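You operate a simulated robot arm through the tools that you are given. There is no shell and no other tool. Be economical: measure what you need, move in short steps, check, and stop when the job is done.

The job below is to be done with a simulated robot arm. You get a single attempt, and the scene is never put back.

Task
Scoop rice from the box: one scoop in the blue beaker, two in the green.
Fine: red scoop; put it back and shut the box.
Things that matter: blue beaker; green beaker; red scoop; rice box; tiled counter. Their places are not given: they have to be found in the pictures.

Only the result counts: the job must be done as asked and must still hold three seconds after the hand-in. Knocking over, shifting, dropping, spilling or breaking anything else fails it.

Robot
A 7-joint arm with a two-finger parallel gripper, fixed in place. Base frame: the origin is at the foot of the arm, x ahead of it, y to its left, z up. Lengths are in mm, angles in degrees, forces in N, time in s.
Its first joint turns from -166.0 to 166.0 degrees. Payload 4.4 kg.
The TCP is the grasp point between the finger pads, 23 mm short of the fingertips. In the tool frame z runs along the fingers and y along their closing line. Largest opening 94 mm; finger width 38, thickness 10; the body of the gripper, 54 by 96 mm, starts 39 mm behind the TCP.
Orientation is that of the tool frame in the base frame, as [roll, pitch, yaw] about the fixed x, y, z axes, in that order (R = Rz(yaw) Ry(pitch) Rx(roll)). With the fingers straight down and closing along the base's y, the tool's x points along the base's -x, its y along +y and its z along -z.

Tools
- The arm moves only by the tool play_rows. Its argument "targets" is a list of rows, each a list of 6 numbers: the shift along the base's x, y, z in mm, then the turn, a rotation vector about the base's x, y, z in degrees. In form: [[x, y, z, rx, ry, rz], ...]. A call has 1 to 8 rows; each row shifts and turns the commanded pose from where the row before left it. "fingers" is the opening, from 0 (shut) to 1 (fully open), set as the call begins (left out, the last holds). Rows are played at 5 a second. More than 50 mm and 8.6 degrees between two rows, or a gripper value outside its range, and nothing of the call is played. A pose out of reach is approached as far as the arm can. The call stops where the force on the tool passes 40 N (or 10 N more than at its start, if that is more) or the arm is blocked; 0.2 s more then pass. Each finger travels about 72 mm/s and halts on what it meets, pressing with about 34 N; the grip force reading is that of the motor and also rises with nothing between the fingers. The clock runs only during rows and for 0.2 s after the last one: add rows that do not move to give the fingers time. The reply holds the time, the measured pose of the TCP, the force on the tool along the base axes, the opening and the grip force, in the units named above and with some noise, with the torque about the TCP (base axes, N m) and any sound that the robot's microphone picked up.
- Cameras (640 x 400 px; columns grow to the right, rows downward): "scene" is fixed at [406.2, -641.7, 1537.6]; the picture's right is [0.86, -0.52, 0.00], its down [-0.20, -0.33, -0.92] and it looks along [0.48, 0.79, -0.39] (base axes); focal length 340 px, centre (320, 200). "wrist" rides on the gripper at [86, 16, -75] in the tool frame; the picture's right is [-0.18, 0.98, 0.00], its down [-0.58, -0.11, -0.81] and it looks along [-0.79, -0.15, 0.59] (tool axes); focal length 243 px, centre (320, 200).
- snapshot(camera): a new picture of that camera. No time passes.
- point_at(camera, pixels): for up to 12 pixels [column, row] of the newest picture of that camera ("zoom" is the newest enlarged one), the place [x, y, z] in the base frame of the surface seen there, good to about 3 mm, but the place of the scene camera against the robot may be out by one fixed shift of up to 18 mm in any direction. No time passes.
- zoom(camera, box): a new picture of the part [left, top, right, bottom] of that camera's present view, enlarged. No time passes.
- hand_in(): hands the job in; it is judged then, once.

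Keep the steps short. Do not move on a guess: measure, check each grasp and each placing, and mend mistakes. In all there are 80 turns and 38 pictures (those below and enlarged ones count). Leave the gripper open and the arm clear of the work at the hand-in unless told otherwise, and finish with a single line.

The tools are called after "Request:" by a JSON object that holds its "api" and its "payload". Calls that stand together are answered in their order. play_rows: Moves the arm, as the interface text tells. Its arguments: {"type":"object","properties":{"targets":{"type":"array"},"fingers":{"type":"number"}},"required":["targets"]} The other tools are called the same way: snapshot (camera) takes a picture; point_at (camera, pixels) gives the place of the surface under pixels of a picture; zoom (camera, box) takes an enlarged picture of a part of a camera's view; hand_in () hands the job in.

At the start:

```text
time: 0.0
eef_pos: [687.2, 130.2, 1297.3]
orientation: [-180.0, 0.0, 180.0]
wrist_force: [-0.9, 0.3, 0.2]
wrist_torque: [-0.01, 0.01, 0.0]
grip_width: 94.2
grasp_force: 0.0
```

scene: 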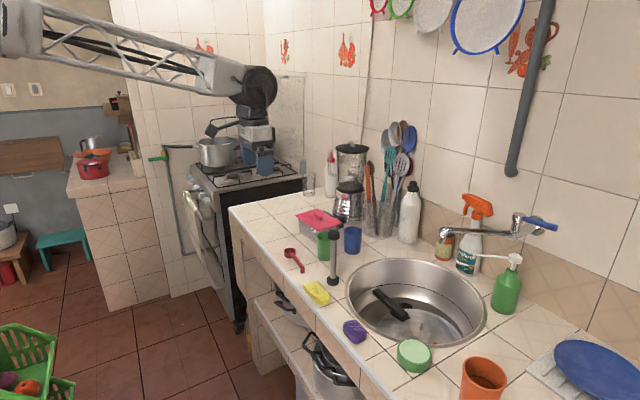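
wrist: 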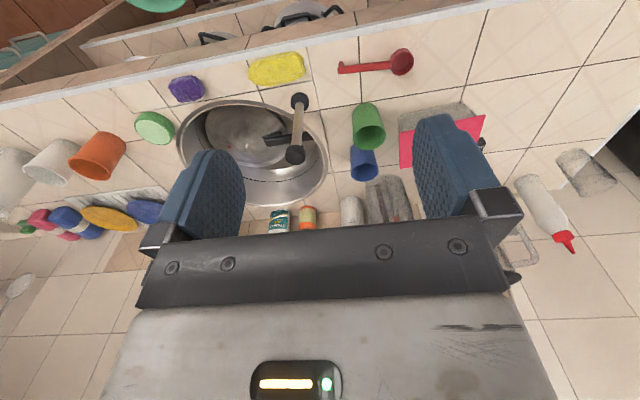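

I see the red scoop near (293,258), a box with a red/pink lid near (320,222), the green beaker near (323,245) and the blue beaker near (352,238). I'll enlarge this area in both views.

Request:
{"api": "zoom", "payload": {"camera": "scene", "box": [270, 190, 390, 290]}}

Request:
{"api": "zoom", "payload": {"camera": "wrist", "box": [320, 30, 520, 190]}}

```text
4.00 times, centred on (330, 240) of scene
```

zoom: 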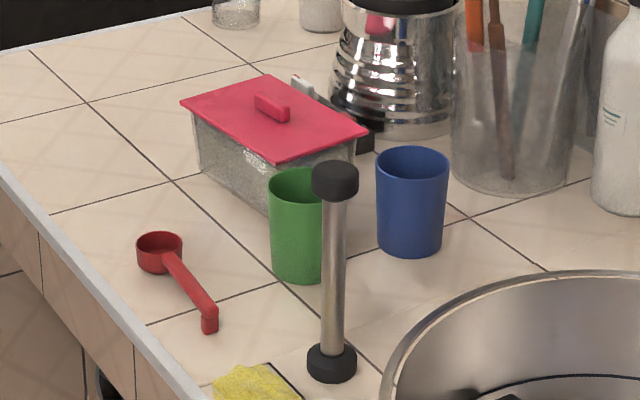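

```text
2.50 times, centred on (420, 110) of wrist
```

zoom: 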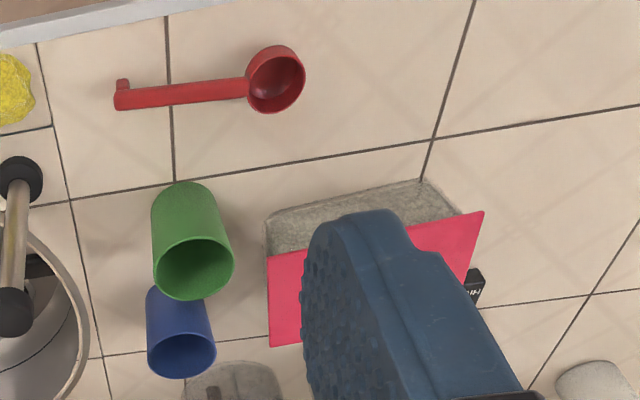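

The wrist picture carries no fixed offset, so I measure the counter, scoop and beakers there. I take the same spots in the scene picture to find its shift.

Request:
{"api": "point_at", "payload": {"camera": "zoom", "pixels": [[122, 87], [124, 103], [180, 95], [245, 88], [276, 50], [276, 105], [300, 78], [275, 75], [200, 130], [195, 240], [180, 340], [285, 300]]}}

Request:
{"api": "point_at", "payload": {"camera": "scene", "pixels": [[293, 250], [305, 264], [322, 270], [337, 217], [350, 222], [316, 215], [338, 216], [319, 230], [361, 223], [353, 253], [333, 235], [300, 270]]}}

```text
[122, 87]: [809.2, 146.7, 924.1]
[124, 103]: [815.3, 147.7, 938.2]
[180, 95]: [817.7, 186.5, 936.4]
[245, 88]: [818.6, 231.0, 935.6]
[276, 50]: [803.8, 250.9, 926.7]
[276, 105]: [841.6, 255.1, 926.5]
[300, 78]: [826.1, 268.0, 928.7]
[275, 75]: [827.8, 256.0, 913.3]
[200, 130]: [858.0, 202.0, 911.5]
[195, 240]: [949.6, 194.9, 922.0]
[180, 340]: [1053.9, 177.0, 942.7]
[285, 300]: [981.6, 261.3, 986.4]
```

```text
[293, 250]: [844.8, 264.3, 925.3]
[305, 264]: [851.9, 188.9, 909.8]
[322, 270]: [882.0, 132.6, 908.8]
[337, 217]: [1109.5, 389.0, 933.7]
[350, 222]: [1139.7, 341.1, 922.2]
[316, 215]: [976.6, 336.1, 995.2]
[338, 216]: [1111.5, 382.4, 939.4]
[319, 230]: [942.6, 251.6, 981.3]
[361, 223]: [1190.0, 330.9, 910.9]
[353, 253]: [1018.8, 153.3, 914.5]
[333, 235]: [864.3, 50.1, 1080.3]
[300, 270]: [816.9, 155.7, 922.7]
```

The counter is at z≈910. The scoop lies along y, with its bowl centre at about (822,255), its handle top at z≈936 and its foot end at y≈147. I'll move up beside the box to see the lid unobstructed, staying high.

Request:
{"api": "play_rows", "payload": {"targets": [[10, 33, -22, 0, 0, 0], [10, 33, -22, 0, 0, 0], [10, 33, -22, 0, 0, 0], [10, 33, -22, 0, 0, 0], [10, 33, -22, 0, 0, 0], [10, 33, -22, 0, 0, 0], [0, 0, 0, 0, 0, 0]], "fingers": 1}}

Request:
{"api": "snapshot", "payload": {"camera": "wrist"}}

```text
time: 1.6
eef_pos: [742.5, 328.1, 1166.0]
orientation: [-180.0, 0.1, -180.0]
wrist_force: [0.4, -0.6, -0.3]
wrist_torque: [0.0, -0.03, -0.02]
grip_width: 93.5
grasp_force: 0.1
```

```text
33 pictures are left
```

wrist: 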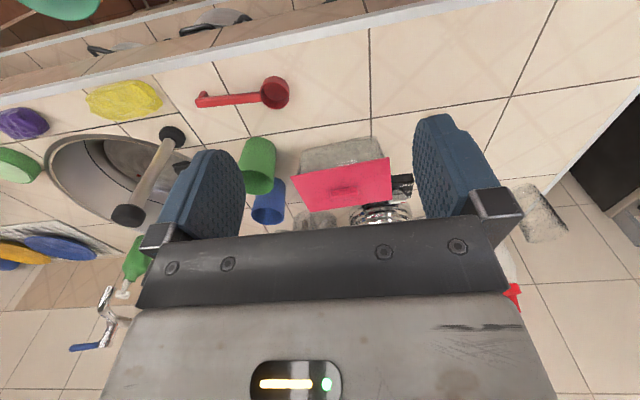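

The lid and box are clear now around (340,175). I'll enlarge and measure.

Request:
{"api": "zoom", "payload": {"camera": "wrist", "box": [190, 70, 430, 230]}}

```text
2.50 times, centred on (310, 150) of wrist
```

zoom: 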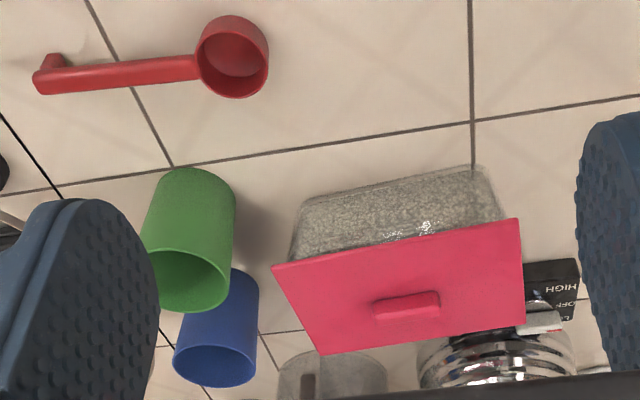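

Request:
{"api": "point_at", "payload": {"camera": "zoom", "pixels": [[276, 268], [517, 222], [522, 322], [322, 350], [375, 305], [437, 296], [375, 316], [437, 308], [305, 215], [480, 178], [350, 225], [300, 255]]}}

Request:
{"api": "point_at", "payload": {"camera": "wrist", "pixels": [[199, 104], [220, 98], [240, 98], [262, 95], [277, 80], [278, 97], [255, 140], [246, 180], [272, 183], [268, 205], [255, 218], [282, 220]]}}

```text
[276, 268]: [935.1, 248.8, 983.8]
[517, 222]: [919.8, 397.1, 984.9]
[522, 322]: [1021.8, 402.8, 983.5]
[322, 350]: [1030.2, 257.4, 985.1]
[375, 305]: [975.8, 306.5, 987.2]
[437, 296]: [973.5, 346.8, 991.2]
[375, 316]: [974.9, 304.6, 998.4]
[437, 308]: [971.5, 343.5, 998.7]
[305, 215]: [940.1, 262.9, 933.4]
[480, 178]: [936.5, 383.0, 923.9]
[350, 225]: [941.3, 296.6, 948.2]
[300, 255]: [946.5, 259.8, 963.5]
```

```text
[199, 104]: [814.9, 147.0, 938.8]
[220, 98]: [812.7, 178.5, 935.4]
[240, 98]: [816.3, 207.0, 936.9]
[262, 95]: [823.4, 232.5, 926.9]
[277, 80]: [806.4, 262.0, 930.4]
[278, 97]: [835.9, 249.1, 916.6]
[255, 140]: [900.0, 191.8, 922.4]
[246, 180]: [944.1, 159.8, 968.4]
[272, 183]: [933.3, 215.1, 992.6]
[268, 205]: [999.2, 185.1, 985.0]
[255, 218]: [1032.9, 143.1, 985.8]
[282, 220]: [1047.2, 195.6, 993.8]
```

The lid is about 100×150 mm with its top at z≈985. It is turned about 5°, with the knob near (974,325) running along y. Next I measure the beaker rims in the same enlarged picture.

Request:
{"api": "point_at", "payload": {"camera": "zoom", "pixels": [[186, 252], [188, 309], [228, 285], [188, 280], [215, 333], [215, 385], [176, 352], [256, 350], [215, 365], [178, 175], [150, 220], [225, 275]]}}

Request:
{"api": "zoom", "payload": {"camera": "scene", "box": [270, 190, 390, 290]}}

```text
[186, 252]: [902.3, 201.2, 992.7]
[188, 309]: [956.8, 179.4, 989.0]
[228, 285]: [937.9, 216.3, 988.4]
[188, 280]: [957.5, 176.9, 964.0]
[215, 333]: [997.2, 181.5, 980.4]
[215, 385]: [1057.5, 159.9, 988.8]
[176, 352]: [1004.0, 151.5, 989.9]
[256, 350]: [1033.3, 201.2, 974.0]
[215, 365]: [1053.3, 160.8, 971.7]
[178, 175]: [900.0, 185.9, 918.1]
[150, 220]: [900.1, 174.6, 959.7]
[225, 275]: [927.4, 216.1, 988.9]
```

```text
4.00 times, centred on (330, 240) of scene
```

zoom: 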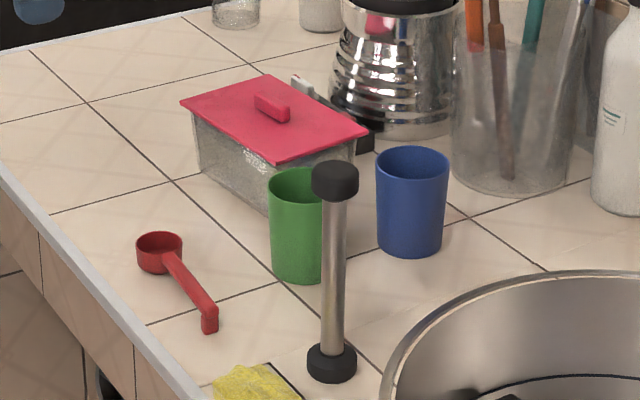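

The beaker rims are at z≈990: green centre is about (929,189), blue about (1027,172). A tall post stands near (864,50). I'll now try to get above the lid knob, turning 5° to match the lid, and see whether the arm reaches.

Request:
{"api": "play_rows", "payload": {"targets": [[38, 0, -12, 0, 0, 5], [38, 0, -12, 0, 0, 0], [38, 0, -12, 0, 0, 0], [38, 0, -12, 0, 0, 0], [38, 0, -12, 0, 0, 0], [37, 0, -12, 0, 0, 0], [0, 0, 0, 0, 0, 0], [0, 0, 0, 0, 0, 0]]}}

Request:
{"api": "point_at", "payload": {"camera": "wrist", "pixels": [[370, 30], [300, 35], [430, 60], [540, 30], [600, 110], [510, 80]]}}

```text
time: 3.4
eef_pos: [975.0, 327.4, 1092.5]
orientation: [179.9, 0.1, -175.0]
wrist_force: [0.4, -0.2, -0.1]
wrist_torque: [0.0, 0.0, -0.01]
grip_width: 94.1
grasp_force: 0.0
```

```text
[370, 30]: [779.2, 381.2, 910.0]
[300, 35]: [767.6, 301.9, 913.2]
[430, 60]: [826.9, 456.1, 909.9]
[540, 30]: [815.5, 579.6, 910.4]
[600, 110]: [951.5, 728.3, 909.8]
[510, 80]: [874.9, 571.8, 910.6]
```

The arm reaches this point at r≈1028. I'll check the knob between the fingers.

Request:
{"api": "snapshot", "payload": {"camera": "wrist"}}

Request:
{"api": "zoom", "payload": {"camera": "scene", "box": [270, 160, 390, 260]}}

```text
30 pictures are left
```

wrist: 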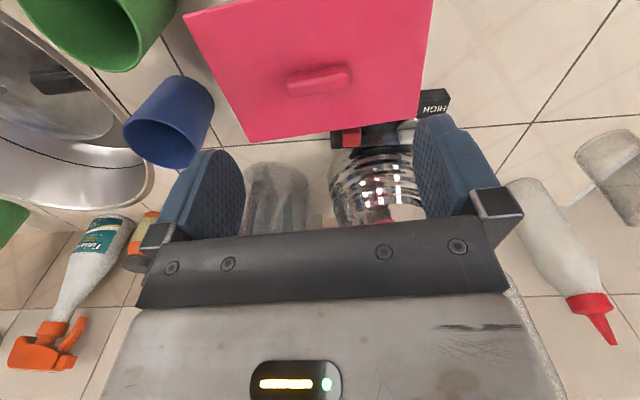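

```text
4.00 times, centred on (330, 210) of scene
```

zoom: 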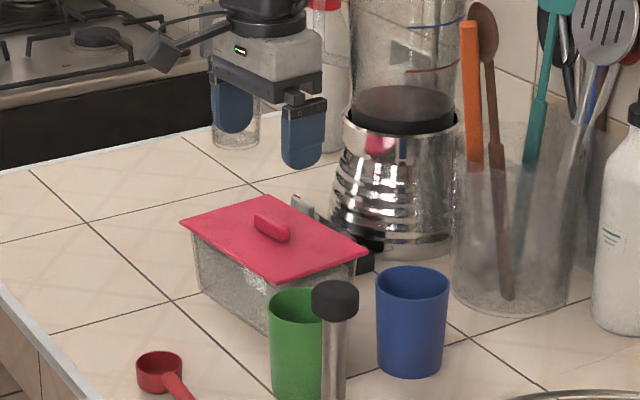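

Request:
{"api": "point_at", "payload": {"camera": "wrist", "pixels": [[292, 78], [345, 72], [292, 91], [347, 84], [250, 139], [420, 118], [191, 18], [428, 4], [166, 122], [160, 165], [126, 125], [203, 130]]}}

```text
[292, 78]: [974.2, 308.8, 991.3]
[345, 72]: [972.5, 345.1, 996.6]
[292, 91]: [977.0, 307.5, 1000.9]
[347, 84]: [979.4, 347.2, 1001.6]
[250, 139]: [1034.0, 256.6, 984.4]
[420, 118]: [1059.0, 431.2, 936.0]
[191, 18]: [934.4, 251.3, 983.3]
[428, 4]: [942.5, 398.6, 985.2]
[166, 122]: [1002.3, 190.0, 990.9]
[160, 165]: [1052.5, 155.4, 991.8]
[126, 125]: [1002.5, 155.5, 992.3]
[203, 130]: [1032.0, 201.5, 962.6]
```

The knob is at about (978,327), with its top at z≈1001, so it sits under the TCP. I descend to z≈1012, leaving the tips about 4 mm above the lid.

Request:
{"api": "play_rows", "payload": {"targets": [[1, 0, -30, 0, 0, 0], [1, 0, -30, 0, 0, 0], [0, 0, -14, 0, 0, 0], [0, 0, -6, 0, 0, 0], [0, 0, 0, 0, 0, 0], [0, 0, 0, 0, 0, 0]]}}

```text
time: 4.8
eef_pos: [978.1, 327.7, 1012.3]
orientation: [-180.0, 0.0, -174.9]
wrist_force: [-0.5, -0.4, 0.0]
wrist_torque: [0.0, 0.03, -0.02]
grip_width: 94.1
grasp_force: 0.0
```

The arm reached it with no contact. Now I close on the ends of the knob.

Request:
{"api": "play_rows", "payload": {"targets": [[0, 0, 0, 0, 0, 0], [0, 0, 0, 0, 0, 0], [0, 0, 0, 0, 0, 0], [0, 0, 0, 0, 0, 0], [0, 0, 0, 0, 0, 0]], "fingers": 0}}

```text
time: 6.0
eef_pos: [977.1, 328.8, 1012.3]
orientation: [180.0, -0.1, -175.0]
wrist_force: [-1.3, 0.2, 0.7]
wrist_torque: [-0.01, -0.06, 0.04]
grip_width: 44.8
grasp_force: 34.4
heard: snap
```

The grip holds at 44.8 mm, but I heard a snap. I lift slowly and watch the force.

Request:
{"api": "play_rows", "payload": {"targets": [[0, 0, 3, 0, 0, 0], [0, 0, 4, 0, 0, 0], [0, 0, 5, 0, 0, 0], [0, 0, 0, 0, 0, 0]]}}

Request:
{"api": "zoom", "payload": {"camera": "scene", "box": [270, 170, 390, 270]}}

```text
time: 7.0
eef_pos: [976.9, 329.0, 1025.1]
orientation: [179.9, 0.0, -174.9]
wrist_force: [0.3, -0.6, -0.7]
wrist_torque: [-0.03, -0.01, 0.03]
grip_width: 44.9
grasp_force: 33.5
```

```text
4.00 times, centred on (330, 220) of scene
```

zoom: 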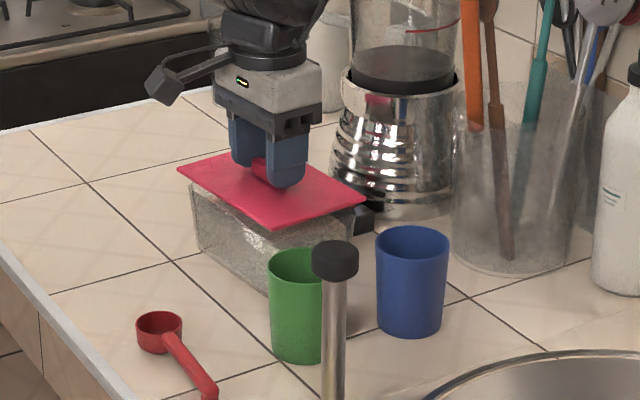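

The lid lifts cleanly and the box stays put. I'll raise it, carry it to the empty counter area around (862,372), and stop 30 mm above.

Request:
{"api": "play_rows", "payload": {"targets": [[0, 0, 30, 0, 0, 0], [0, 0, 20, 0, 0, 0], [-30, 11, 0, 0, 0, 0], [-30, 11, 0, 0, 0, 0], [-30, 11, 0, 0, 0, 0], [-26, 10, 0, 0, 0, 0], [0, 0, 0, 0, 0, 0]]}}

Request:
{"api": "play_rows", "payload": {"targets": [[0, 0, -40, 0, 0, 0], [0, 0, -40, 0, 0, 0], [0, 0, -30, 0, 0, 0], [0, 0, -12, 0, 0, 0], [0, 0, 0, 0, 0, 0]]}}

Request:
{"api": "snapshot", "payload": {"camera": "scene"}}

```text
time: 8.6
eef_pos: [861.0, 372.0, 1076.2]
orientation: [-179.9, -0.1, -175.0]
wrist_force: [-0.4, -0.2, -0.6]
wrist_torque: [0.0, 0.0, -0.03]
grip_width: 45.0
grasp_force: 33.4
```

```text
time: 9.8
eef_pos: [859.7, 371.9, 953.7]
orientation: [179.9, 0.0, -175.0]
wrist_force: [-0.3, 0.7, -0.5]
wrist_torque: [0.0, 0.01, 0.02]
grip_width: 44.8
grasp_force: 33.9
```

```text
27 pictures are left
```

scene: 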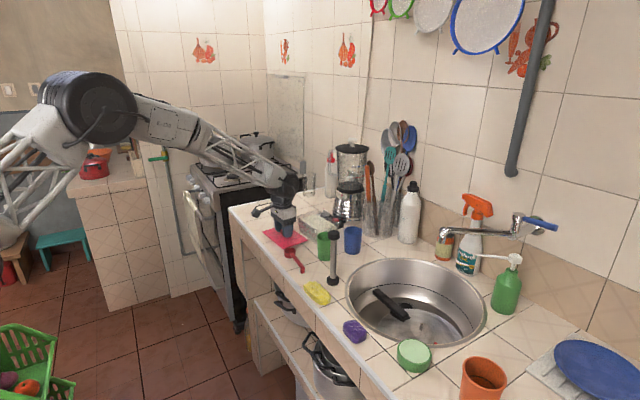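

The lid is clear of the scoop and the box. I lower it in 3 mm steps, watching for contact.

Request:
{"api": "play_rows", "payload": {"targets": [[0, 0, -3, 0, 0, 0], [0, 0, -3, 0, 0, 0], [0, 0, -3, 0, 0, 0], [0, 0, -2, 0, 0, 0], [0, 0, 0, 0, 0, 0]]}}

```text
time: 11.0
eef_pos: [861.2, 373.3, 946.8]
orientation: [179.9, 0.1, -175.0]
wrist_force: [6.8, -1.8, 35.0]
wrist_torque: [-0.1, -0.18, 0.02]
grip_width: 44.8
grasp_force: 33.8
```

The lid touched at z≈947. I relax the pressing, then open.

Request:
{"api": "play_rows", "payload": {"targets": [[0, 0, 4, 0, 0, 0], [0, 0, 0, 0, 0, 0]]}}

Request:
{"api": "play_rows", "payload": {"targets": [[0, 0, 0, 0, 0, 0], [0, 0, 0, 0, 0, 0], [0, 0, 0, 0, 0, 0], [0, 0, 0, 0, 0, 0], [0, 0, 20, 0, 0, 0], [0, 0, 40, 0, 0, 0], [0, 0, 40, 0, 0, 0], [0, 0, 0, 0, 0, 0]], "fingers": 1}}

```text
time: 11.6
eef_pos: [860.2, 372.5, 946.2]
orientation: [179.9, -0.1, -175.1]
wrist_force: [-0.2, 4.2, 8.3]
wrist_torque: [0.23, -0.43, 0.18]
grip_width: 44.9
grasp_force: 33.5
```

```text
time: 13.4
eef_pos: [860.9, 369.1, 1046.0]
orientation: [180.0, 0.0, -174.9]
wrist_force: [0.2, 0.1, -0.3]
wrist_torque: [0.02, 0.0, 0.02]
grip_width: 93.9
grasp_force: 0.0
```

The lid is released. I move back and up for a look into the box and at the lid.

Request:
{"api": "play_rows", "payload": {"targets": [[0, 0, 40, 0, 0, 0], [0, 0, 40, 0, 0, 0], [0, -30, 20, 0, 0, 0], [0, -20, 0, 0, 0, 0], [0, 0, 0, 0, 0, 0]]}}

Request:
{"api": "zoom", "payload": {"camera": "wrist", "box": [140, 0, 460, 200]}}

```text
time: 14.6
eef_pos: [859.4, 320.3, 1149.2]
orientation: [-180.0, 0.0, -175.0]
wrist_force: [0.5, -0.2, 0.1]
wrist_torque: [-0.01, 0.02, 0.0]
grip_width: 94.1
grasp_force: 0.0
```

```text
2.00 times, centred on (300, 100) of wrist
```

zoom: 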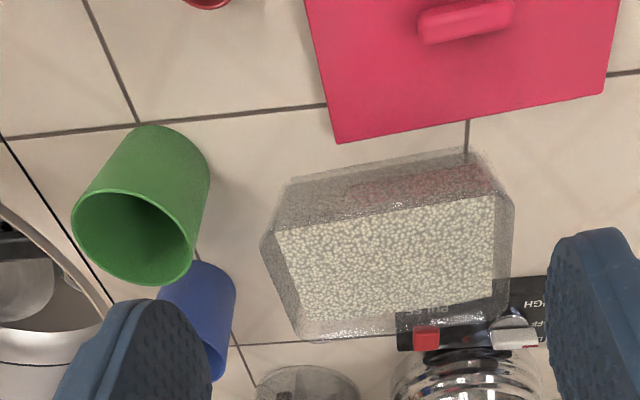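

Now I measure the rice level, the box rim, the green rim and the lid.

Request:
{"api": "point_at", "payload": {"camera": "zoom", "pixels": [[280, 233], [492, 198], [390, 255], [490, 295], [305, 315], [263, 240], [512, 205], [303, 335], [400, 215], [130, 195], [150, 280], [190, 230]]}}

Request:
{"api": "point_at", "payload": {"camera": "zoom", "pixels": [[337, 140], [603, 92], [420, 20], [512, 10], [425, 40], [514, 25], [495, 320], [400, 335], [75, 215], [170, 290], [480, 160], [295, 182]]}}

```text
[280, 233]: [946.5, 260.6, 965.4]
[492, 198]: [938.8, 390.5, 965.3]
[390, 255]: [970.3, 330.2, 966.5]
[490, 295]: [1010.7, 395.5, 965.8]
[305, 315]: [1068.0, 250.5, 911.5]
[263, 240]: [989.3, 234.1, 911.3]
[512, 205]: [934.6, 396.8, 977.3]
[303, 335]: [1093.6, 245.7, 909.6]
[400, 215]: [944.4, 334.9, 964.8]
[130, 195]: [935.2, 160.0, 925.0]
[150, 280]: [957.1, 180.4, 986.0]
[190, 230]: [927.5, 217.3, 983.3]
```

```text
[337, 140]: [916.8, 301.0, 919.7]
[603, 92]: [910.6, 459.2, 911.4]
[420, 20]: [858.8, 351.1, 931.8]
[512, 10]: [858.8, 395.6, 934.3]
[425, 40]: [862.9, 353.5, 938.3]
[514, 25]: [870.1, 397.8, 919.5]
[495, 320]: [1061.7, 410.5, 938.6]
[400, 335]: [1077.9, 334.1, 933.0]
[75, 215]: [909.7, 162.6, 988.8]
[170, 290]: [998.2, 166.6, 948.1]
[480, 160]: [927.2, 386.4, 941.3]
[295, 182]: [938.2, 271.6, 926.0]
```

The lid sits flat on the counter. The rice surface is at z≈965 and the box rim at about 979. Before gripping the scoop I need the exact place of the upright post, so I move back for a wider view.

Request:
{"api": "play_rows", "payload": {"targets": [[-30, -32, 0, 0, 0, 0], [-30, -32, 0, 0, 0, 0], [-30, -32, 0, 0, 0, 0], [-30, -32, 0, 0, 0, 0], [0, 0, 0, 0, 0, 0]]}}

Request:
{"api": "snapshot", "payload": {"camera": "wrist"}}

```text
time: 15.8
eef_pos: [738.4, 193.5, 1148.2]
orientation: [179.9, 0.0, -174.9]
wrist_force: [0.4, -0.1, 0.3]
wrist_torque: [0.04, 0.03, 0.01]
grip_width: 94.1
grasp_force: 0.1
```

```text
25 pictures are left
```

wrist: 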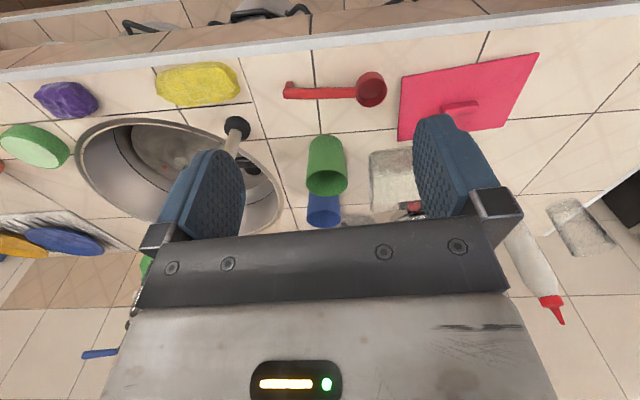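

Request:
{"api": "point_at", "payload": {"camera": "wrist", "pixels": [[237, 119], [236, 135], [247, 127], [228, 126], [232, 145], [289, 83], [290, 94], [310, 93], [335, 93], [354, 92], [370, 73], [370, 104]]}}

Request:
{"api": "point_at", "payload": {"camera": "scene", "pixels": [[333, 233], [333, 238], [333, 255], [333, 278], [327, 236], [340, 236]]}}

```text
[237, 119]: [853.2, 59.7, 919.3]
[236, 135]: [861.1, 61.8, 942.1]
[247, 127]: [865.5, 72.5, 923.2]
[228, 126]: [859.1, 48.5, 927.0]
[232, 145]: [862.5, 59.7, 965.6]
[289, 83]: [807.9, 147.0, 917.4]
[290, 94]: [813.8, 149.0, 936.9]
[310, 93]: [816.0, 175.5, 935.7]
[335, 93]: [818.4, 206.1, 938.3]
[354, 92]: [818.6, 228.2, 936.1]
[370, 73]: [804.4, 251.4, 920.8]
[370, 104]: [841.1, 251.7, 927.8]
```

```text
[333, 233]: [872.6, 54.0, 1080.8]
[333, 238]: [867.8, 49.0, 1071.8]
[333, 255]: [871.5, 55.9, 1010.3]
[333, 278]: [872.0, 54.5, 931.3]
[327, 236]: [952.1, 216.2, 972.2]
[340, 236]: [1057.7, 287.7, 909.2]
```

The post is at (866,60) and reaches z≈1085. I'll grip the handle near y≈168 with the tool leaning only about 22°, so the gripper body clears it. First I turn the tool to match the handle.

Request:
{"api": "play_rows", "payload": {"targets": [[9, -3, -8, 0, 0, 8.2], [9, -3, -8, 0, 0, 8.2], [10, -3, -8, 0, 0, 8.2], [10, -3, -8, 0, 0, 8.2], [10, -3, -8, 0, 0, 8.2], [10, -3, -8, 0, 0, 8.2], [10, -4, -8, 0, 0, 8.2], [10, -3, -8, 0, 0, 8.2]], "fingers": 0.5}}

Request:
{"api": "play_rows", "payload": {"targets": [[0, 0, -8, 0, 0, 8.2], [0, 0, -8, 0, 0, 8.2], [0, 0, 0, 7.4, -0.4, 0], [0, 0, 0, 7.3, -0.4, 0], [0, 0, 0, 7.3, -0.4, 0], [0, 0, 0, 0, 0, 0], [0, 0, 0, 0, 0, 0]]}}

Request:
{"api": "snapshot", "payload": {"camera": "wrist"}}

```text
time: 17.6
eef_pos: [817.0, 168.6, 1082.4]
orientation: [179.9, 0.0, -109.4]
wrist_force: [0.7, 0.8, -0.4]
wrist_torque: [0.0, -0.03, 0.01]
grip_width: 47.0
grasp_force: 0.0
```

```text
time: 19.2
eef_pos: [816.6, 168.3, 1067.1]
orientation: [-179.9, 22.1, -92.9]
wrist_force: [-0.4, 1.2, -0.4]
wrist_torque: [-0.04, 0.01, -0.03]
grip_width: 47.0
grasp_force: 0.0
```

```text
24 pictures are left
```

wrist: 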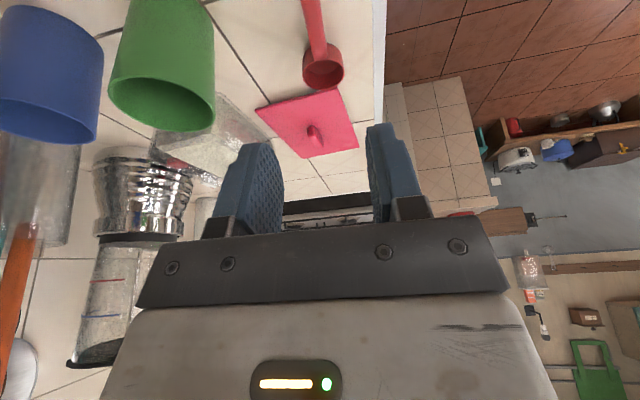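

The handle appears at about (313,20), lined up between the fingers. I measure it once more and descend to just above it.

Request:
{"api": "point_at", "payload": {"camera": "wrist", "pixels": [[311, 3], [314, 20], [318, 40], [304, 68], [343, 68], [323, 87], [323, 50]]}}

Request:
{"api": "play_rows", "payload": {"targets": [[0, 0, -40, 0, 0, 0], [0, 0, -40, 0, 0, 0], [0, 0, -25, 0, 0, 0], [0, 0, 0, 0, 0, 0]]}}

Request:
{"api": "snapshot", "payload": {"camera": "wrist"}}

```text
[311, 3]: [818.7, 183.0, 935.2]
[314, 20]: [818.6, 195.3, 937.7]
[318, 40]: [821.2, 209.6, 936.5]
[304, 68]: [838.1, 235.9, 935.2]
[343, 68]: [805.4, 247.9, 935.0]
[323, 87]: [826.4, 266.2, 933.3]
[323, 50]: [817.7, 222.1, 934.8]
```

```text
time: 20.2
eef_pos: [818.0, 167.5, 960.6]
orientation: [180.0, 22.0, -92.9]
wrist_force: [0.2, 0.7, -0.2]
wrist_torque: [0.01, 0.01, 0.05]
grip_width: 46.9
grasp_force: 0.2
```

```text
23 pictures are left
```

wrist: 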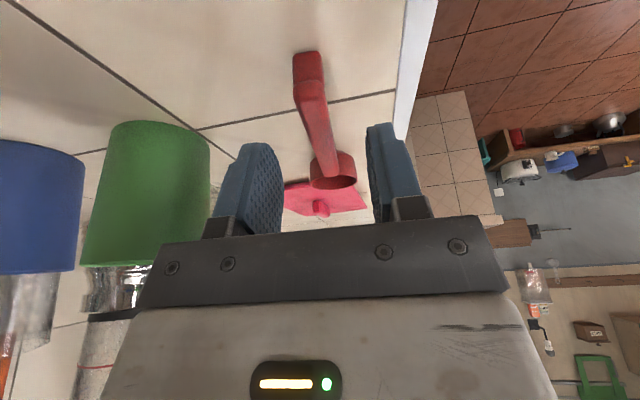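

The handle is between the fingers and the bowl rim is at z≈935. I descend 22 mm and close.

Request:
{"api": "play_rows", "payload": {"targets": [[0, 0, -10, 0, 0, 0], [0, 0, -8, 0, 0, 0], [0, 0, -4, 0, 0, 0], [0, 0, 0, 0, 0, 0]]}}

Request:
{"api": "play_rows", "payload": {"targets": [[0, 0, 0, 0, 0, 0], [0, 0, 0, 0, 0, 0], [0, 0, 0, 0, 0, 0], [0, 0, 0, 0, 0, 0], [0, 0, 0, 0, 0, 0]], "fingers": 0}}

```text
time: 21.2
eef_pos: [819.1, 168.6, 939.8]
orientation: [-179.9, 22.0, -93.0]
wrist_force: [0.8, -1.1, 0.1]
wrist_torque: [0.01, -0.01, -0.01]
grip_width: 47.0
grasp_force: 0.1
```

```text
time: 22.4
eef_pos: [818.3, 168.2, 940.6]
orientation: [179.9, 22.0, -93.1]
wrist_force: [0.9, 0.5, -0.9]
wrist_torque: [0.02, 0.02, 0.0]
grip_width: 12.1
grasp_force: 34.1
```

The grip holds at 12.1 mm on the handle. The grasp pose to return to is (818,168,940). I lift 120 mm and check.

Request:
{"api": "play_rows", "payload": {"targets": [[0, 0, 5, 0, 0, 0], [0, 0, 15, 0, 0, 0], [0, 0, 35, 0, 0, 0], [0, 0, 35, 0, 0, 0], [0, 0, 30, 0, 0, 0], [0, 0, 0, 0, 0, 0]]}}

Request:
{"api": "snapshot", "payload": {"camera": "wrist"}}

```text
time: 23.8
eef_pos: [818.0, 167.2, 1060.4]
orientation: [-180.0, 22.1, -93.0]
wrist_force: [0.3, 0.3, -0.5]
wrist_torque: [0.0, -0.02, 0.01]
grip_width: 11.8
grasp_force: 33.8
```

```text
22 pictures are left
```

wrist: 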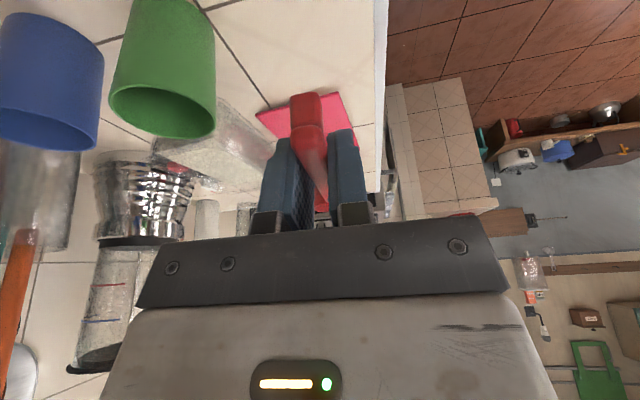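

The scoop is held firmly. I turn it to point at the box and carry it level to stand above the near side of the box.

Request:
{"api": "play_rows", "payload": {"targets": [[8, 14, 0, 0, 0, -8.2], [8, 15, 0, 0, 0, -8.2], [8, 15, 0, 0, 0, -8.2], [8, 15, 0, 0, 0, -8.2], [8, 15, 0, 0, 0, -8.2], [8, 15, 0, 0, 0, -8.2], [8, 15, 0, 0, 0, -8.2], [8, 15, 0, 0, 0, -8.2]]}}

Request:
{"api": "play_rows", "payload": {"targets": [[8, 15, 0, 0, 0, -8.2], [9, 14, 0, 0, 0, -8.2], [0, 0, 0, 0, 0, 0], [0, 0, 0, 0, 0, 0]]}}

Request:
{"api": "snapshot", "payload": {"camera": "wrist"}}

```text
time: 25.6
eef_pos: [883.9, 288.2, 1059.3]
orientation: [-179.9, 22.1, -158.6]
wrist_force: [0.9, 0.2, 0.4]
wrist_torque: [0.0, 0.0, 0.03]
grip_width: 11.8
grasp_force: 33.8
```

```text
time: 26.6
eef_pos: [898.7, 317.7, 1059.0]
orientation: [180.0, 22.1, -175.1]
wrist_force: [-0.3, -0.2, -1.0]
wrist_torque: [-0.01, 0.02, 0.01]
grip_width: 11.9
grasp_force: 34.2
```

```text
21 pictures are left
```

wrist: 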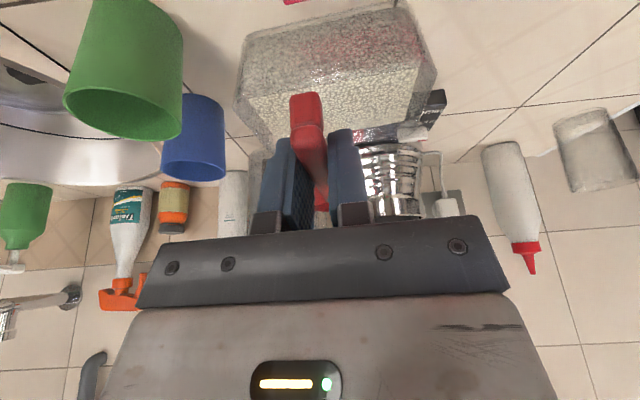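

Next I pitch the bowl nose-down by 42° above the rice.

Request:
{"api": "play_rows", "payload": {"targets": [[4, 0.1, 0.5, -0.6, 6.97, 0], [4, 0.1, 0.5, -0.6, 6.97, 0], [4, 0.1, 0.5, -0.6, 6.97, 0], [4, 0.1, 0.5, -0.6, 6.97, 0], [4, 0, 0.5, -0.6, 6.97, 0], [4, 0, 0.5, -0.6, 6.97, 0], [0, 0, 0, 0, 0, 0], [0, 0, 0, 0, 0, 0]]}}

Request:
{"api": "zoom", "payload": {"camera": "scene", "box": [270, 170, 390, 270]}}

Request:
{"api": "snapshot", "payload": {"camera": "wrist"}}

```text
time: 28.4
eef_pos: [924.3, 317.5, 1063.1]
orientation: [180.0, -20.0, -175.0]
wrist_force: [-0.2, -0.6, 0.1]
wrist_torque: [-0.02, -0.01, 0.01]
grip_width: 11.9
grasp_force: 33.8
```

```text
4.00 times, centred on (330, 220) of scene
```

zoom: 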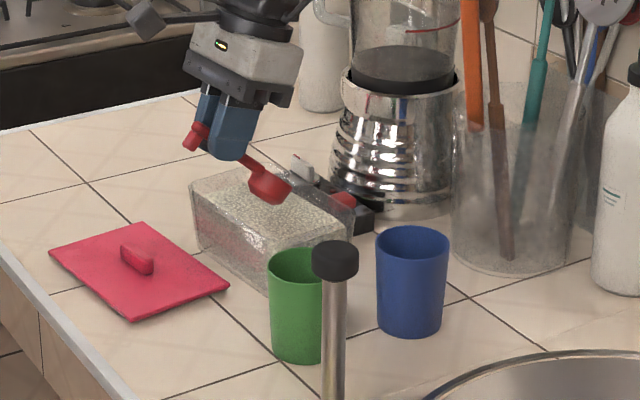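

```text
19 pictures are left
```

wrist: 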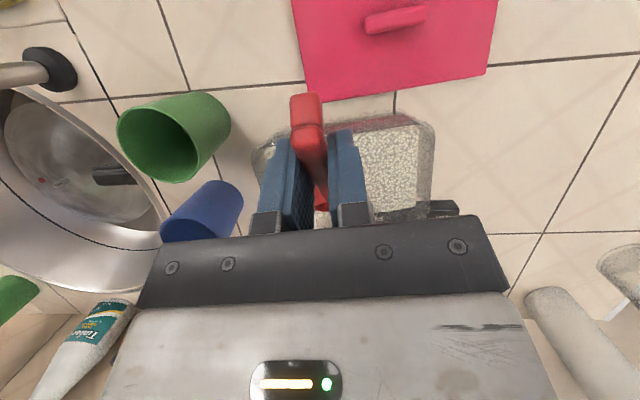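

The bowl hangs over the rice. I check its place against the box in the scene picture.

Request:
{"api": "point_at", "payload": {"camera": "zoom", "pixels": [[255, 185], [270, 195], [287, 185], [270, 203], [215, 195], [300, 215], [245, 215], [290, 235], [270, 215], [150, 262]]}}

```text
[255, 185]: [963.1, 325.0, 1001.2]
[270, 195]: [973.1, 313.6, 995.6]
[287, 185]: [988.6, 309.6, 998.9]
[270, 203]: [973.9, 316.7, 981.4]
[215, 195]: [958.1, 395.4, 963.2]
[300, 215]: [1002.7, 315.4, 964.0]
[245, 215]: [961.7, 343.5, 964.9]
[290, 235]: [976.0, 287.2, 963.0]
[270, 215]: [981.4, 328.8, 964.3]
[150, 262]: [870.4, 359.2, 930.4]
```

The bowl is well inside the box outline. I plunge so the bowl rim goes just under the rice surface.

Request:
{"api": "play_rows", "payload": {"targets": [[0, 0, -15, 0, 0, 0], [0, 0, -12, 0, 0, 0], [0, 0, -10, 0, 0, 0], [0, 0, -8, 0, 0, 0], [0, 0, -5, 0, 0, 0], [0, 0, -3, 0, 0, 0], [0, 0, 0, 0, 0, 0]]}}

```text
time: 30.0
eef_pos: [921.4, 317.7, 1008.2]
orientation: [-180.0, -19.8, -175.0]
wrist_force: [-0.1, 0.4, 0.3]
wrist_torque: [-0.02, 0.03, -0.02]
grip_width: 12.1
grasp_force: 33.8
```

There is no resisting force. I level the bowl slowly while pushing forward a little, keeping the handle above the box wall.

Request:
{"api": "play_rows", "payload": {"targets": [[-1.4, -0.1, -0.2, 0.3, -3.49, 0], [-1.4, -0.1, -0.2, 0.3, -3.49, 0], [-1, -0.1, -0.5, 0.3, -3.49, 0], [-0.9, -0.1, -0.5, 0.3, -3.49, 0], [-1.3, -0.1, 0, 0.3, -3.49, 0], [-1.3, -0.1, 0, 0.3, -3.49, 0]]}}

Request:
{"api": "play_rows", "payload": {"targets": [[-1.8, -0.1, 1, 0.3, -3.49, 0], [-1.8, -0.1, 1, 0.3, -3.49, 0], [-1.2, -0.1, 1, 0.3, -3.49, 0], [-1.2, -0.1, 1, 0.3, -3.49, 0], [-0.6, 0, 1, 0.3, -3.49, 0], [-0.6, 0, 1, 0.3, -3.49, 0], [0, 0, 8, 0, 0, 0], [0, 0, 0, 0, 0, 0]]}}

Request:
{"api": "zoom", "payload": {"camera": "scene", "box": [290, 180, 370, 247]}}

```text
time: 31.4
eef_pos: [915.8, 318.1, 1008.9]
orientation: [-179.9, 1.2, -175.0]
wrist_force: [0.0, -0.4, -0.3]
wrist_torque: [0.01, 0.0, -0.03]
grip_width: 11.8
grasp_force: 33.6
```

```text
time: 33.2
eef_pos: [908.9, 316.4, 1022.2]
orientation: [-179.9, 22.1, -175.0]
wrist_force: [0.3, 0.2, -1.6]
wrist_torque: [0.02, 0.01, -0.02]
grip_width: 12.2
grasp_force: 33.9
```

```text
5.97 times, centred on (330, 214) of scene
```

zoom: 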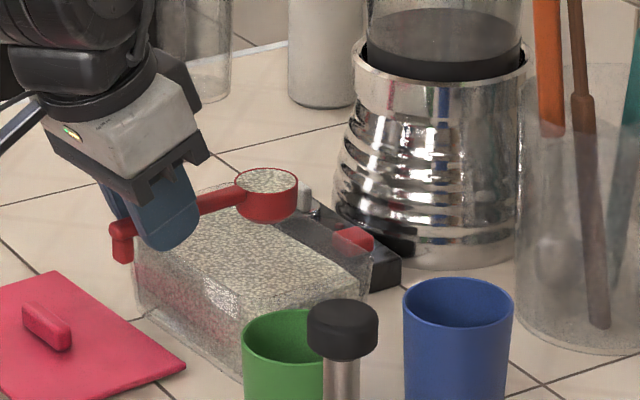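

The bowl is level and full. I measure the bowl centre and the beaker rims in this one picture to get relative positions.

Request:
{"api": "point_at", "payload": {"camera": "zoom", "pixels": [[267, 180], [238, 180], [296, 180], [267, 192], [267, 170], [406, 300], [510, 302], [458, 283], [458, 325], [246, 335], [280, 314]]}}

```text
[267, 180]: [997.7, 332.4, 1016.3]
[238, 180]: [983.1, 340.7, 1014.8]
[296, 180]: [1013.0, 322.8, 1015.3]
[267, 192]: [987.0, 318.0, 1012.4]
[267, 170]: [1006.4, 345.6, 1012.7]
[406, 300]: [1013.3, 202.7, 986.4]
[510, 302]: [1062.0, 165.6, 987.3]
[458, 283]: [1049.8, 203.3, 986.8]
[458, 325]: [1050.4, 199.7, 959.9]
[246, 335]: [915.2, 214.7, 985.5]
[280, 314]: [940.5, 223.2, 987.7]
```

I lift to clear and carry the bowl level, gently, to over the blue beaker (centre ≈ (1029,174)).

Request:
{"api": "play_rows", "payload": {"targets": [[0, 0, 5, 0, 0, 0], [0, 0, 10, 0, 0, 0], [0, 0, 10, 0, 0, 0], [0, 0, 5, 0, 0, 0], [1, -5, 0, 0, 0, 0], [2, -12, 0, 0, 0, 0], [4, -18, 0, 0, 0, 0], [4, -20, 0, 0, 0, 0]]}}

Request:
{"api": "play_rows", "payload": {"targets": [[4, -20, 0, 0, 0, 0], [4, -20, 0, 0, 0, 0], [4, -20, 0, 0, 0, 0], [4, -18, 0, 0, 0, 0], [3, -12, 0, 0, 0, 0], [2, -6, 0, 0, 0, 0], [0, -3, 0, 0, 0, 0], [0, 0, 0, 0, 0, 0]]}}

Request:
{"api": "zoom", "payload": {"camera": "scene", "box": [300, 190, 380, 257]}}

```text
time: 35.0
eef_pos: [916.0, 262.3, 1053.5]
orientation: [-179.8, 22.1, -175.0]
wrist_force: [0.1, -0.4, -0.5]
wrist_torque: [0.02, 0.03, -0.01]
grip_width: 12.0
grasp_force: 34.1
```

```text
time: 36.8
eef_pos: [940.2, 163.5, 1053.4]
orientation: [179.9, 22.1, -175.1]
wrist_force: [0.0, -0.7, -0.9]
wrist_torque: [0.01, -0.03, 0.01]
grip_width: 12.1
grasp_force: 34.3
```

```text
5.97 times, centred on (340, 224) of scene
```

zoom: 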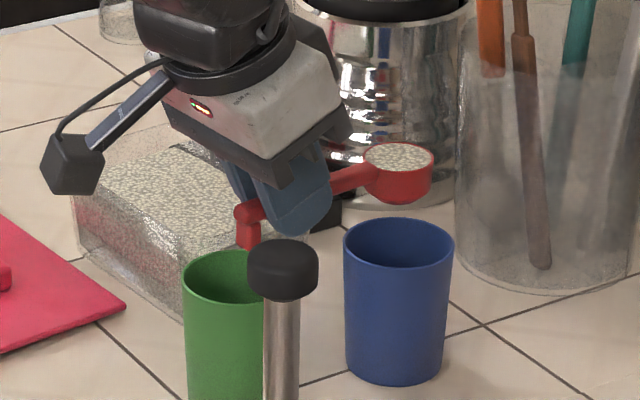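

Request:
{"api": "point_at", "payload": {"camera": "zoom", "pixels": [[398, 157], [366, 157], [432, 157], [347, 245], [450, 248], [398, 222], [398, 266], [400, 235]]}}

```text
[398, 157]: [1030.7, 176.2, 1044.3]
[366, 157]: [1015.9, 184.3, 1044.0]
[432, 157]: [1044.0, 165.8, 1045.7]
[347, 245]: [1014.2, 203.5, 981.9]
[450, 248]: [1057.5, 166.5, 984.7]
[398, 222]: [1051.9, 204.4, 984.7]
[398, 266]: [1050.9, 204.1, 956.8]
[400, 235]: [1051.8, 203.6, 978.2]
```

The bowl centre is over the beaker mouth, about 6 mm short of its centre, which suits the forward spill. I pitch 45° nose-down slowly.

Request:
{"api": "play_rows", "payload": {"targets": [[3, 0.5, 2.5, -0.49, 5.6, 0], [3, 0.5, 3, -0.49, 5.6, 0], [3, 0.5, 3.5, -0.49, 5.6, 0], [3, 0.5, 4, -0.49, 5.6, 0], [4, 0.5, 4, -0.49, 5.6, 0], [4, 0.5, 4.5, -0.49, 5.6, 0], [4, 0.6, 4.5, -0.49, 5.6, 0], [4, 0.6, 5, -0.49, 5.6, 0]]}}

Request:
{"api": "zoom", "payload": {"camera": "scene", "box": [300, 190, 380, 257]}}

```text
time: 38.6
eef_pos: [966.7, 165.2, 1085.2]
orientation: [-180.0, -23.0, -175.0]
wrist_force: [0.2, 0.9, -0.4]
wrist_torque: [0.01, 0.03, 0.0]
grip_width: 12.3
grasp_force: 33.9
```

```text
5.97 times, centred on (340, 224) of scene
```

zoom: 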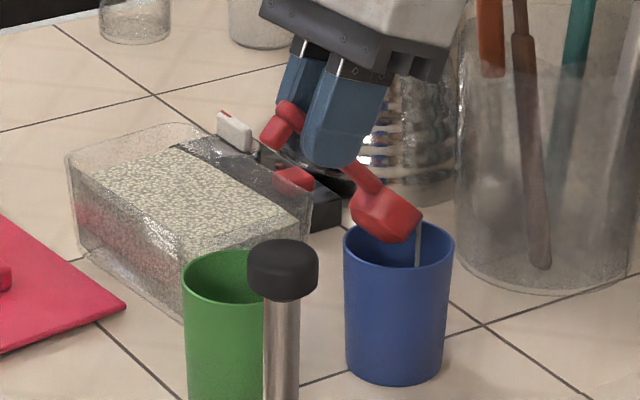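

A stream of rice is falling inside the blue beaker. Next I roll the scoop about its handle to empty it, checking halfway.

Request:
{"api": "play_rows", "payload": {"targets": [[-0.4, 0.3, -0.3, -5.63, -0.49, 5.66], [-0.4, 0.3, -0.3, -5.63, -0.49, 5.66], [-0.4, 0.3, -0.3, -5.63, -0.49, 5.66], [-0.4, 0.3, -0.3, -5.63, -0.49, 5.66], [-0.4, 0.3, -0.3, -5.63, -0.49, 5.66], [-0.4, 0.3, -0.3, -5.63, -0.49, 5.66], [-0.4, 0.3, -0.3, -5.63, -0.49, 5.66]]}}

Request:
{"api": "zoom", "payload": {"camera": "scene", "box": [300, 190, 380, 257]}}

```text
time: 40.2
eef_pos: [964.0, 166.5, 1082.6]
orientation: [-137.1, -30.5, -153.7]
wrist_force: [0.0, -0.4, -0.7]
wrist_torque: [0.02, 0.0, 0.03]
grip_width: 12.1
grasp_force: 34.4
```

```text
5.97 times, centred on (340, 224) of scene
```

zoom: 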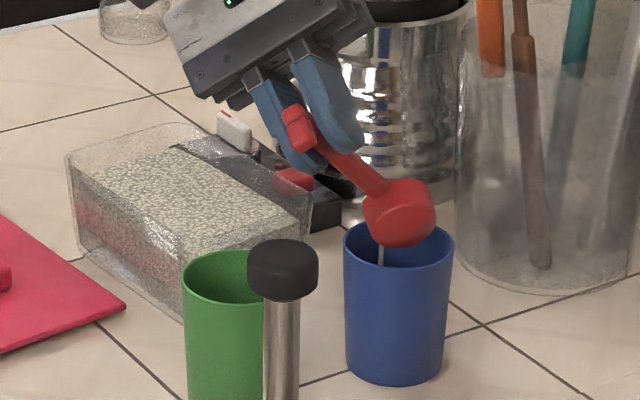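

The stream is still inside the beaker. I finish the roll to about 115°, shifting a few mm to keep it centred.

Request:
{"api": "play_rows", "payload": {"targets": [[0.2, -0.2, -0.3, -5.63, -0.49, 5.66], [0.2, -0.2, -0.3, -5.63, -0.49, 5.66], [0.2, -0.2, -0.3, -5.63, -0.49, 5.66], [0.2, -0.2, -0.3, -5.63, -0.49, 5.66], [0.2, -0.2, -0.3, -5.63, -0.49, 5.66], [0.2, -0.2, -0.3, -5.63, -0.49, 5.66], [0.2, -0.2, -0.3, -5.63, -0.49, 5.66], [0, 0, 0, 0, 0, 0]]}}

Request:
{"api": "play_rows", "payload": {"targets": [[0.2, -0.2, 0, -5.63, -0.49, 5.66], [0, 0, 0, 0, 0, 0], [0, 0, 0, 0, 0, 0], [0, 0, 0, 0, 0, 0]]}}

Request:
{"api": "zoom", "payload": {"camera": "scene", "box": [300, 190, 380, 257]}}

```text
time: 42.0
eef_pos: [966.0, 166.7, 1080.7]
orientation: [-91.9, -49.1, -142.8]
wrist_force: [-1.4, 0.1, -0.7]
wrist_torque: [0.01, 0.04, 0.04]
grip_width: 12.0
grasp_force: 33.8
```

```text
time: 43.0
eef_pos: [968.0, 165.1, 1079.8]
orientation: [-84.3, -52.1, -142.9]
wrist_force: [1.0, 0.3, -0.1]
wrist_torque: [0.01, 0.02, 0.01]
grip_width: 11.8
grasp_force: 34.3
```

```text
5.97 times, centred on (340, 224) of scene
```

zoom: 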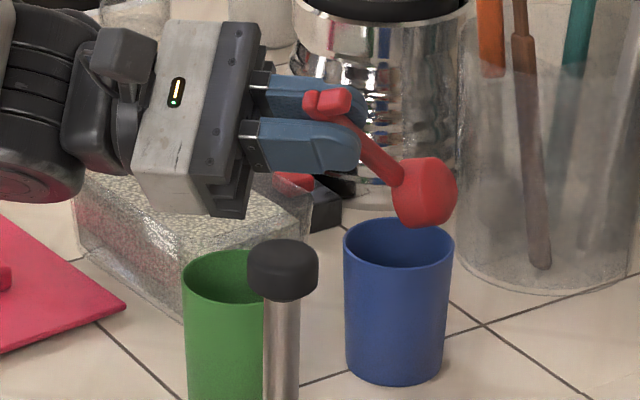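

No stream remains, but the bowl wall is only about 20° below level. I roll 24° further so any leftover grains slide out.

Request:
{"api": "play_rows", "payload": {"targets": [[-0.3, 0, 0, -5.63, -0.49, 5.66], [-0.3, 0, 0, -5.63, -0.49, 5.66], [-0.3, 0, 0, -5.63, -0.49, 5.66], [0, 0, 0, 0, 0, 0], [0, 0, 0, 0, 0, 0], [0, 0, 0, 0, 0, 0]]}}

Request:
{"api": "zoom", "payload": {"camera": "wrist", "box": [0, 0, 640, 400]}}

```text
time: 44.4
eef_pos: [966.1, 168.1, 1079.0]
orientation: [-57.7, -60.5, -148.2]
wrist_force: [-0.3, -0.1, 0.4]
wrist_torque: [0.0, 0.02, -0.02]
grip_width: 11.9
grasp_force: 34.5
```

```text
1.00 times, centred on (320, 200) of wrist (not enlarged: the box is as wide or as high as the picture)
```

zoom: 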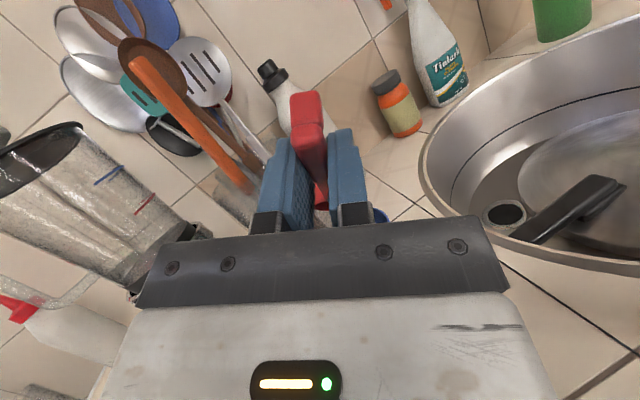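

I unroll the scoop over the beaker.

Request:
{"api": "play_rows", "payload": {"targets": [[0, 0, 1, 5.63, 0.49, -5.66], [0, 0, 1, 5.63, 0.49, -5.66], [0, 0, 1, 5.63, 0.49, -5.66], [0, 0, 1, 5.63, 0.49, -5.66], [0, 0, 1, 5.63, 0.49, -5.66], [0, 0, 1, 5.63, 0.49, -5.66], [0, 0, 1, 5.63, 0.49, -5.66], [0, 0, 1, 5.63, 0.49, -5.66]]}}

Request:
{"api": "play_rows", "payload": {"targets": [[0, 0, 1, 5.63, 0.49, -5.66], [0, 0, 1, 5.63, 0.49, -5.66], [0, 0, 1, 5.63, 0.49, -5.66], [0, 0, 1, 5.63, 0.49, -5.66], [0, 0, 1, 5.63, 0.49, -5.66], [0, 0, 1, 5.63, 0.49, -5.66], [0, 0, 1, 5.63, 0.49, -5.66], [0, 0, 1, 5.63, 0.49, -5.66]]}}

Request:
{"api": "play_rows", "payload": {"targets": [[0, 0, 1, 5.63, 0.49, -5.66], [0, 0, 1, 5.63, 0.49, -5.66], [0, 0, 0, 0, 0, 0], [0, 0, 0, 0, 0, 0]]}}

```text
time: 46.2
eef_pos: [966.1, 166.6, 1087.5]
orientation: [-118.8, -37.5, -147.1]
wrist_force: [-0.3, 0.1, -0.9]
wrist_torque: [0.0, 0.01, -0.02]
grip_width: 11.7
grasp_force: 34.5
```

```text
time: 48.0
eef_pos: [966.4, 166.5, 1095.3]
orientation: [-167.9, -23.5, -168.5]
wrist_force: [0.2, -0.2, -0.5]
wrist_torque: [0.01, -0.01, -0.02]
grip_width: 11.7
grasp_force: 34.4
```

```text
time: 49.0
eef_pos: [964.9, 167.8, 1096.7]
orientation: [180.0, -23.0, -175.0]
wrist_force: [-0.4, 0.0, 0.5]
wrist_torque: [0.01, 0.03, -0.02]
grip_width: 11.9
grasp_force: 33.7
```

The scoop is back at the 45° pose. I move it over the right part of the box for the second scoop and take a look.

Request:
{"api": "play_rows", "payload": {"targets": [[-6, 20, 0, 0.26, -2.99, 0], [-7, 22, -3, 0, 0, 0], [-7, 22, -6, 0, 0, 0], [-7, 22, -6, 0, 0, 0], [-7, 22, -8, 0, 0, 0], [-6, 20, -10, 0, 0, 0], [0, 0, 0, 0, 0, 0], [0, 0, 0, 0, 0, 0]]}}

Request:
{"api": "zoom", "payload": {"camera": "scene", "box": [285, 180, 381, 260]}}

```text
time: 50.8
eef_pos: [925.6, 294.4, 1066.1]
orientation: [-179.9, -19.9, -174.9]
wrist_force: [0.4, 0.2, -0.5]
wrist_torque: [0.03, 0.01, -0.02]
grip_width: 11.7
grasp_force: 34.1
```

```text
5.00 times, centred on (333, 220) of scene
```

zoom: 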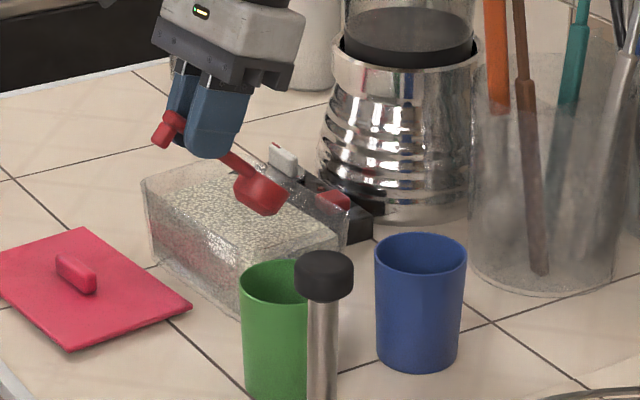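

The counter is clean. I plunge and level as before.

Request:
{"api": "play_rows", "payload": {"targets": [[0, 0, -15, 0, 0, 0], [0, 0, -14, 0, 0, 0], [0, 0, -12, 0, 0, 0], [0, 0, -9, 0, 0, 0], [0, 0, -6, 0, 0, 0], [0, 0, -3, 0, 0, 0], [0, 0, 0, 0, 0, 0]]}}

Request:
{"api": "play_rows", "payload": {"targets": [[-1.4, -0.1, 0, 0.3, -3.49, 0], [-1.4, -0.1, 0, 0.3, -3.49, 0], [-1, -0.1, 0, 0.3, -3.49, 0], [-0.9, -0.1, 0, 0.3, -3.49, 0], [-1.3, -0.1, 0, 0.3, -3.49, 0], [-1.3, -0.1, 0, 0.3, -3.49, 0]]}}

Request:
{"api": "play_rows", "payload": {"targets": [[-1.8, -0.1, 1, 0.3, -3.49, 0], [-1.8, -0.1, 1, 0.3, -3.49, 0], [-1.2, -0.1, 1, 0.3, -3.49, 0], [-1.2, -0.1, 1, 0.3, -3.49, 0], [-0.6, 0, 1, 0.3, -3.49, 0], [-0.6, 0, 1, 0.3, -3.49, 0], [0, 0, 8, 0, 0, 0], [0, 0, 0, 0, 0, 0]]}}

Request:
{"api": "zoom", "payload": {"camera": "scene", "box": [290, 180, 370, 247]}}

```text
time: 52.4
eef_pos: [926.0, 293.9, 1007.2]
orientation: [-180.0, -19.8, -174.9]
wrist_force: [3.7, 0.9, 7.3]
wrist_torque: [0.04, -0.2, -0.01]
grip_width: 11.8
grasp_force: 33.9
```

```text
time: 53.8
eef_pos: [918.3, 294.6, 1003.5]
orientation: [180.0, 1.1, -174.9]
wrist_force: [-0.3, -0.7, -0.5]
wrist_torque: [-0.01, 0.01, -0.01]
grip_width: 12.0
grasp_force: 33.8
```

```text
time: 55.6
eef_pos: [911.4, 295.0, 1020.7]
orientation: [-179.9, 22.2, -175.0]
wrist_force: [-0.4, -0.5, -0.1]
wrist_torque: [0.04, 0.05, -0.02]
grip_width: 12.2
grasp_force: 34.2
```

```text
5.97 times, centred on (330, 214) of scene
```

zoom: 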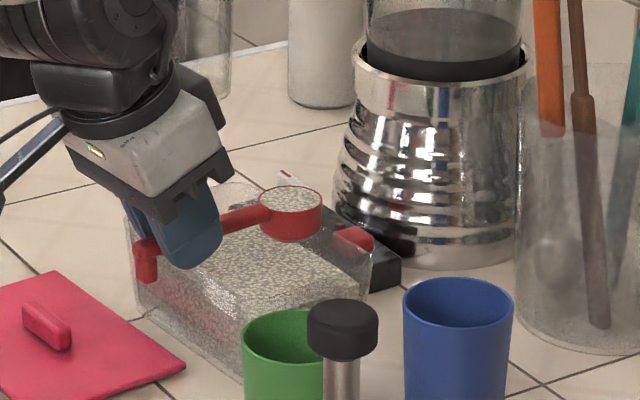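

The bowl is full again. There was a light 7 N touch at the bottom, so I check that the scoop hasn't shifted in the grip.

Request:
{"api": "point_at", "payload": {"camera": "zoom", "pixels": [[290, 200], [260, 199], [321, 200], [290, 189], [290, 211], [246, 335], [280, 314], [340, 285], [200, 300]]}}

```text
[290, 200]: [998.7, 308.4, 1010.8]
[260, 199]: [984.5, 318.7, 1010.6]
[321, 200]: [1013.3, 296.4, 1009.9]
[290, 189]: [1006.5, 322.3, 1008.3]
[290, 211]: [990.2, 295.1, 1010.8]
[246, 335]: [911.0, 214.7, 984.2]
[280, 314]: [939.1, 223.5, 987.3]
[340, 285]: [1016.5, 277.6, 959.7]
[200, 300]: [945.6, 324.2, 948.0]
```

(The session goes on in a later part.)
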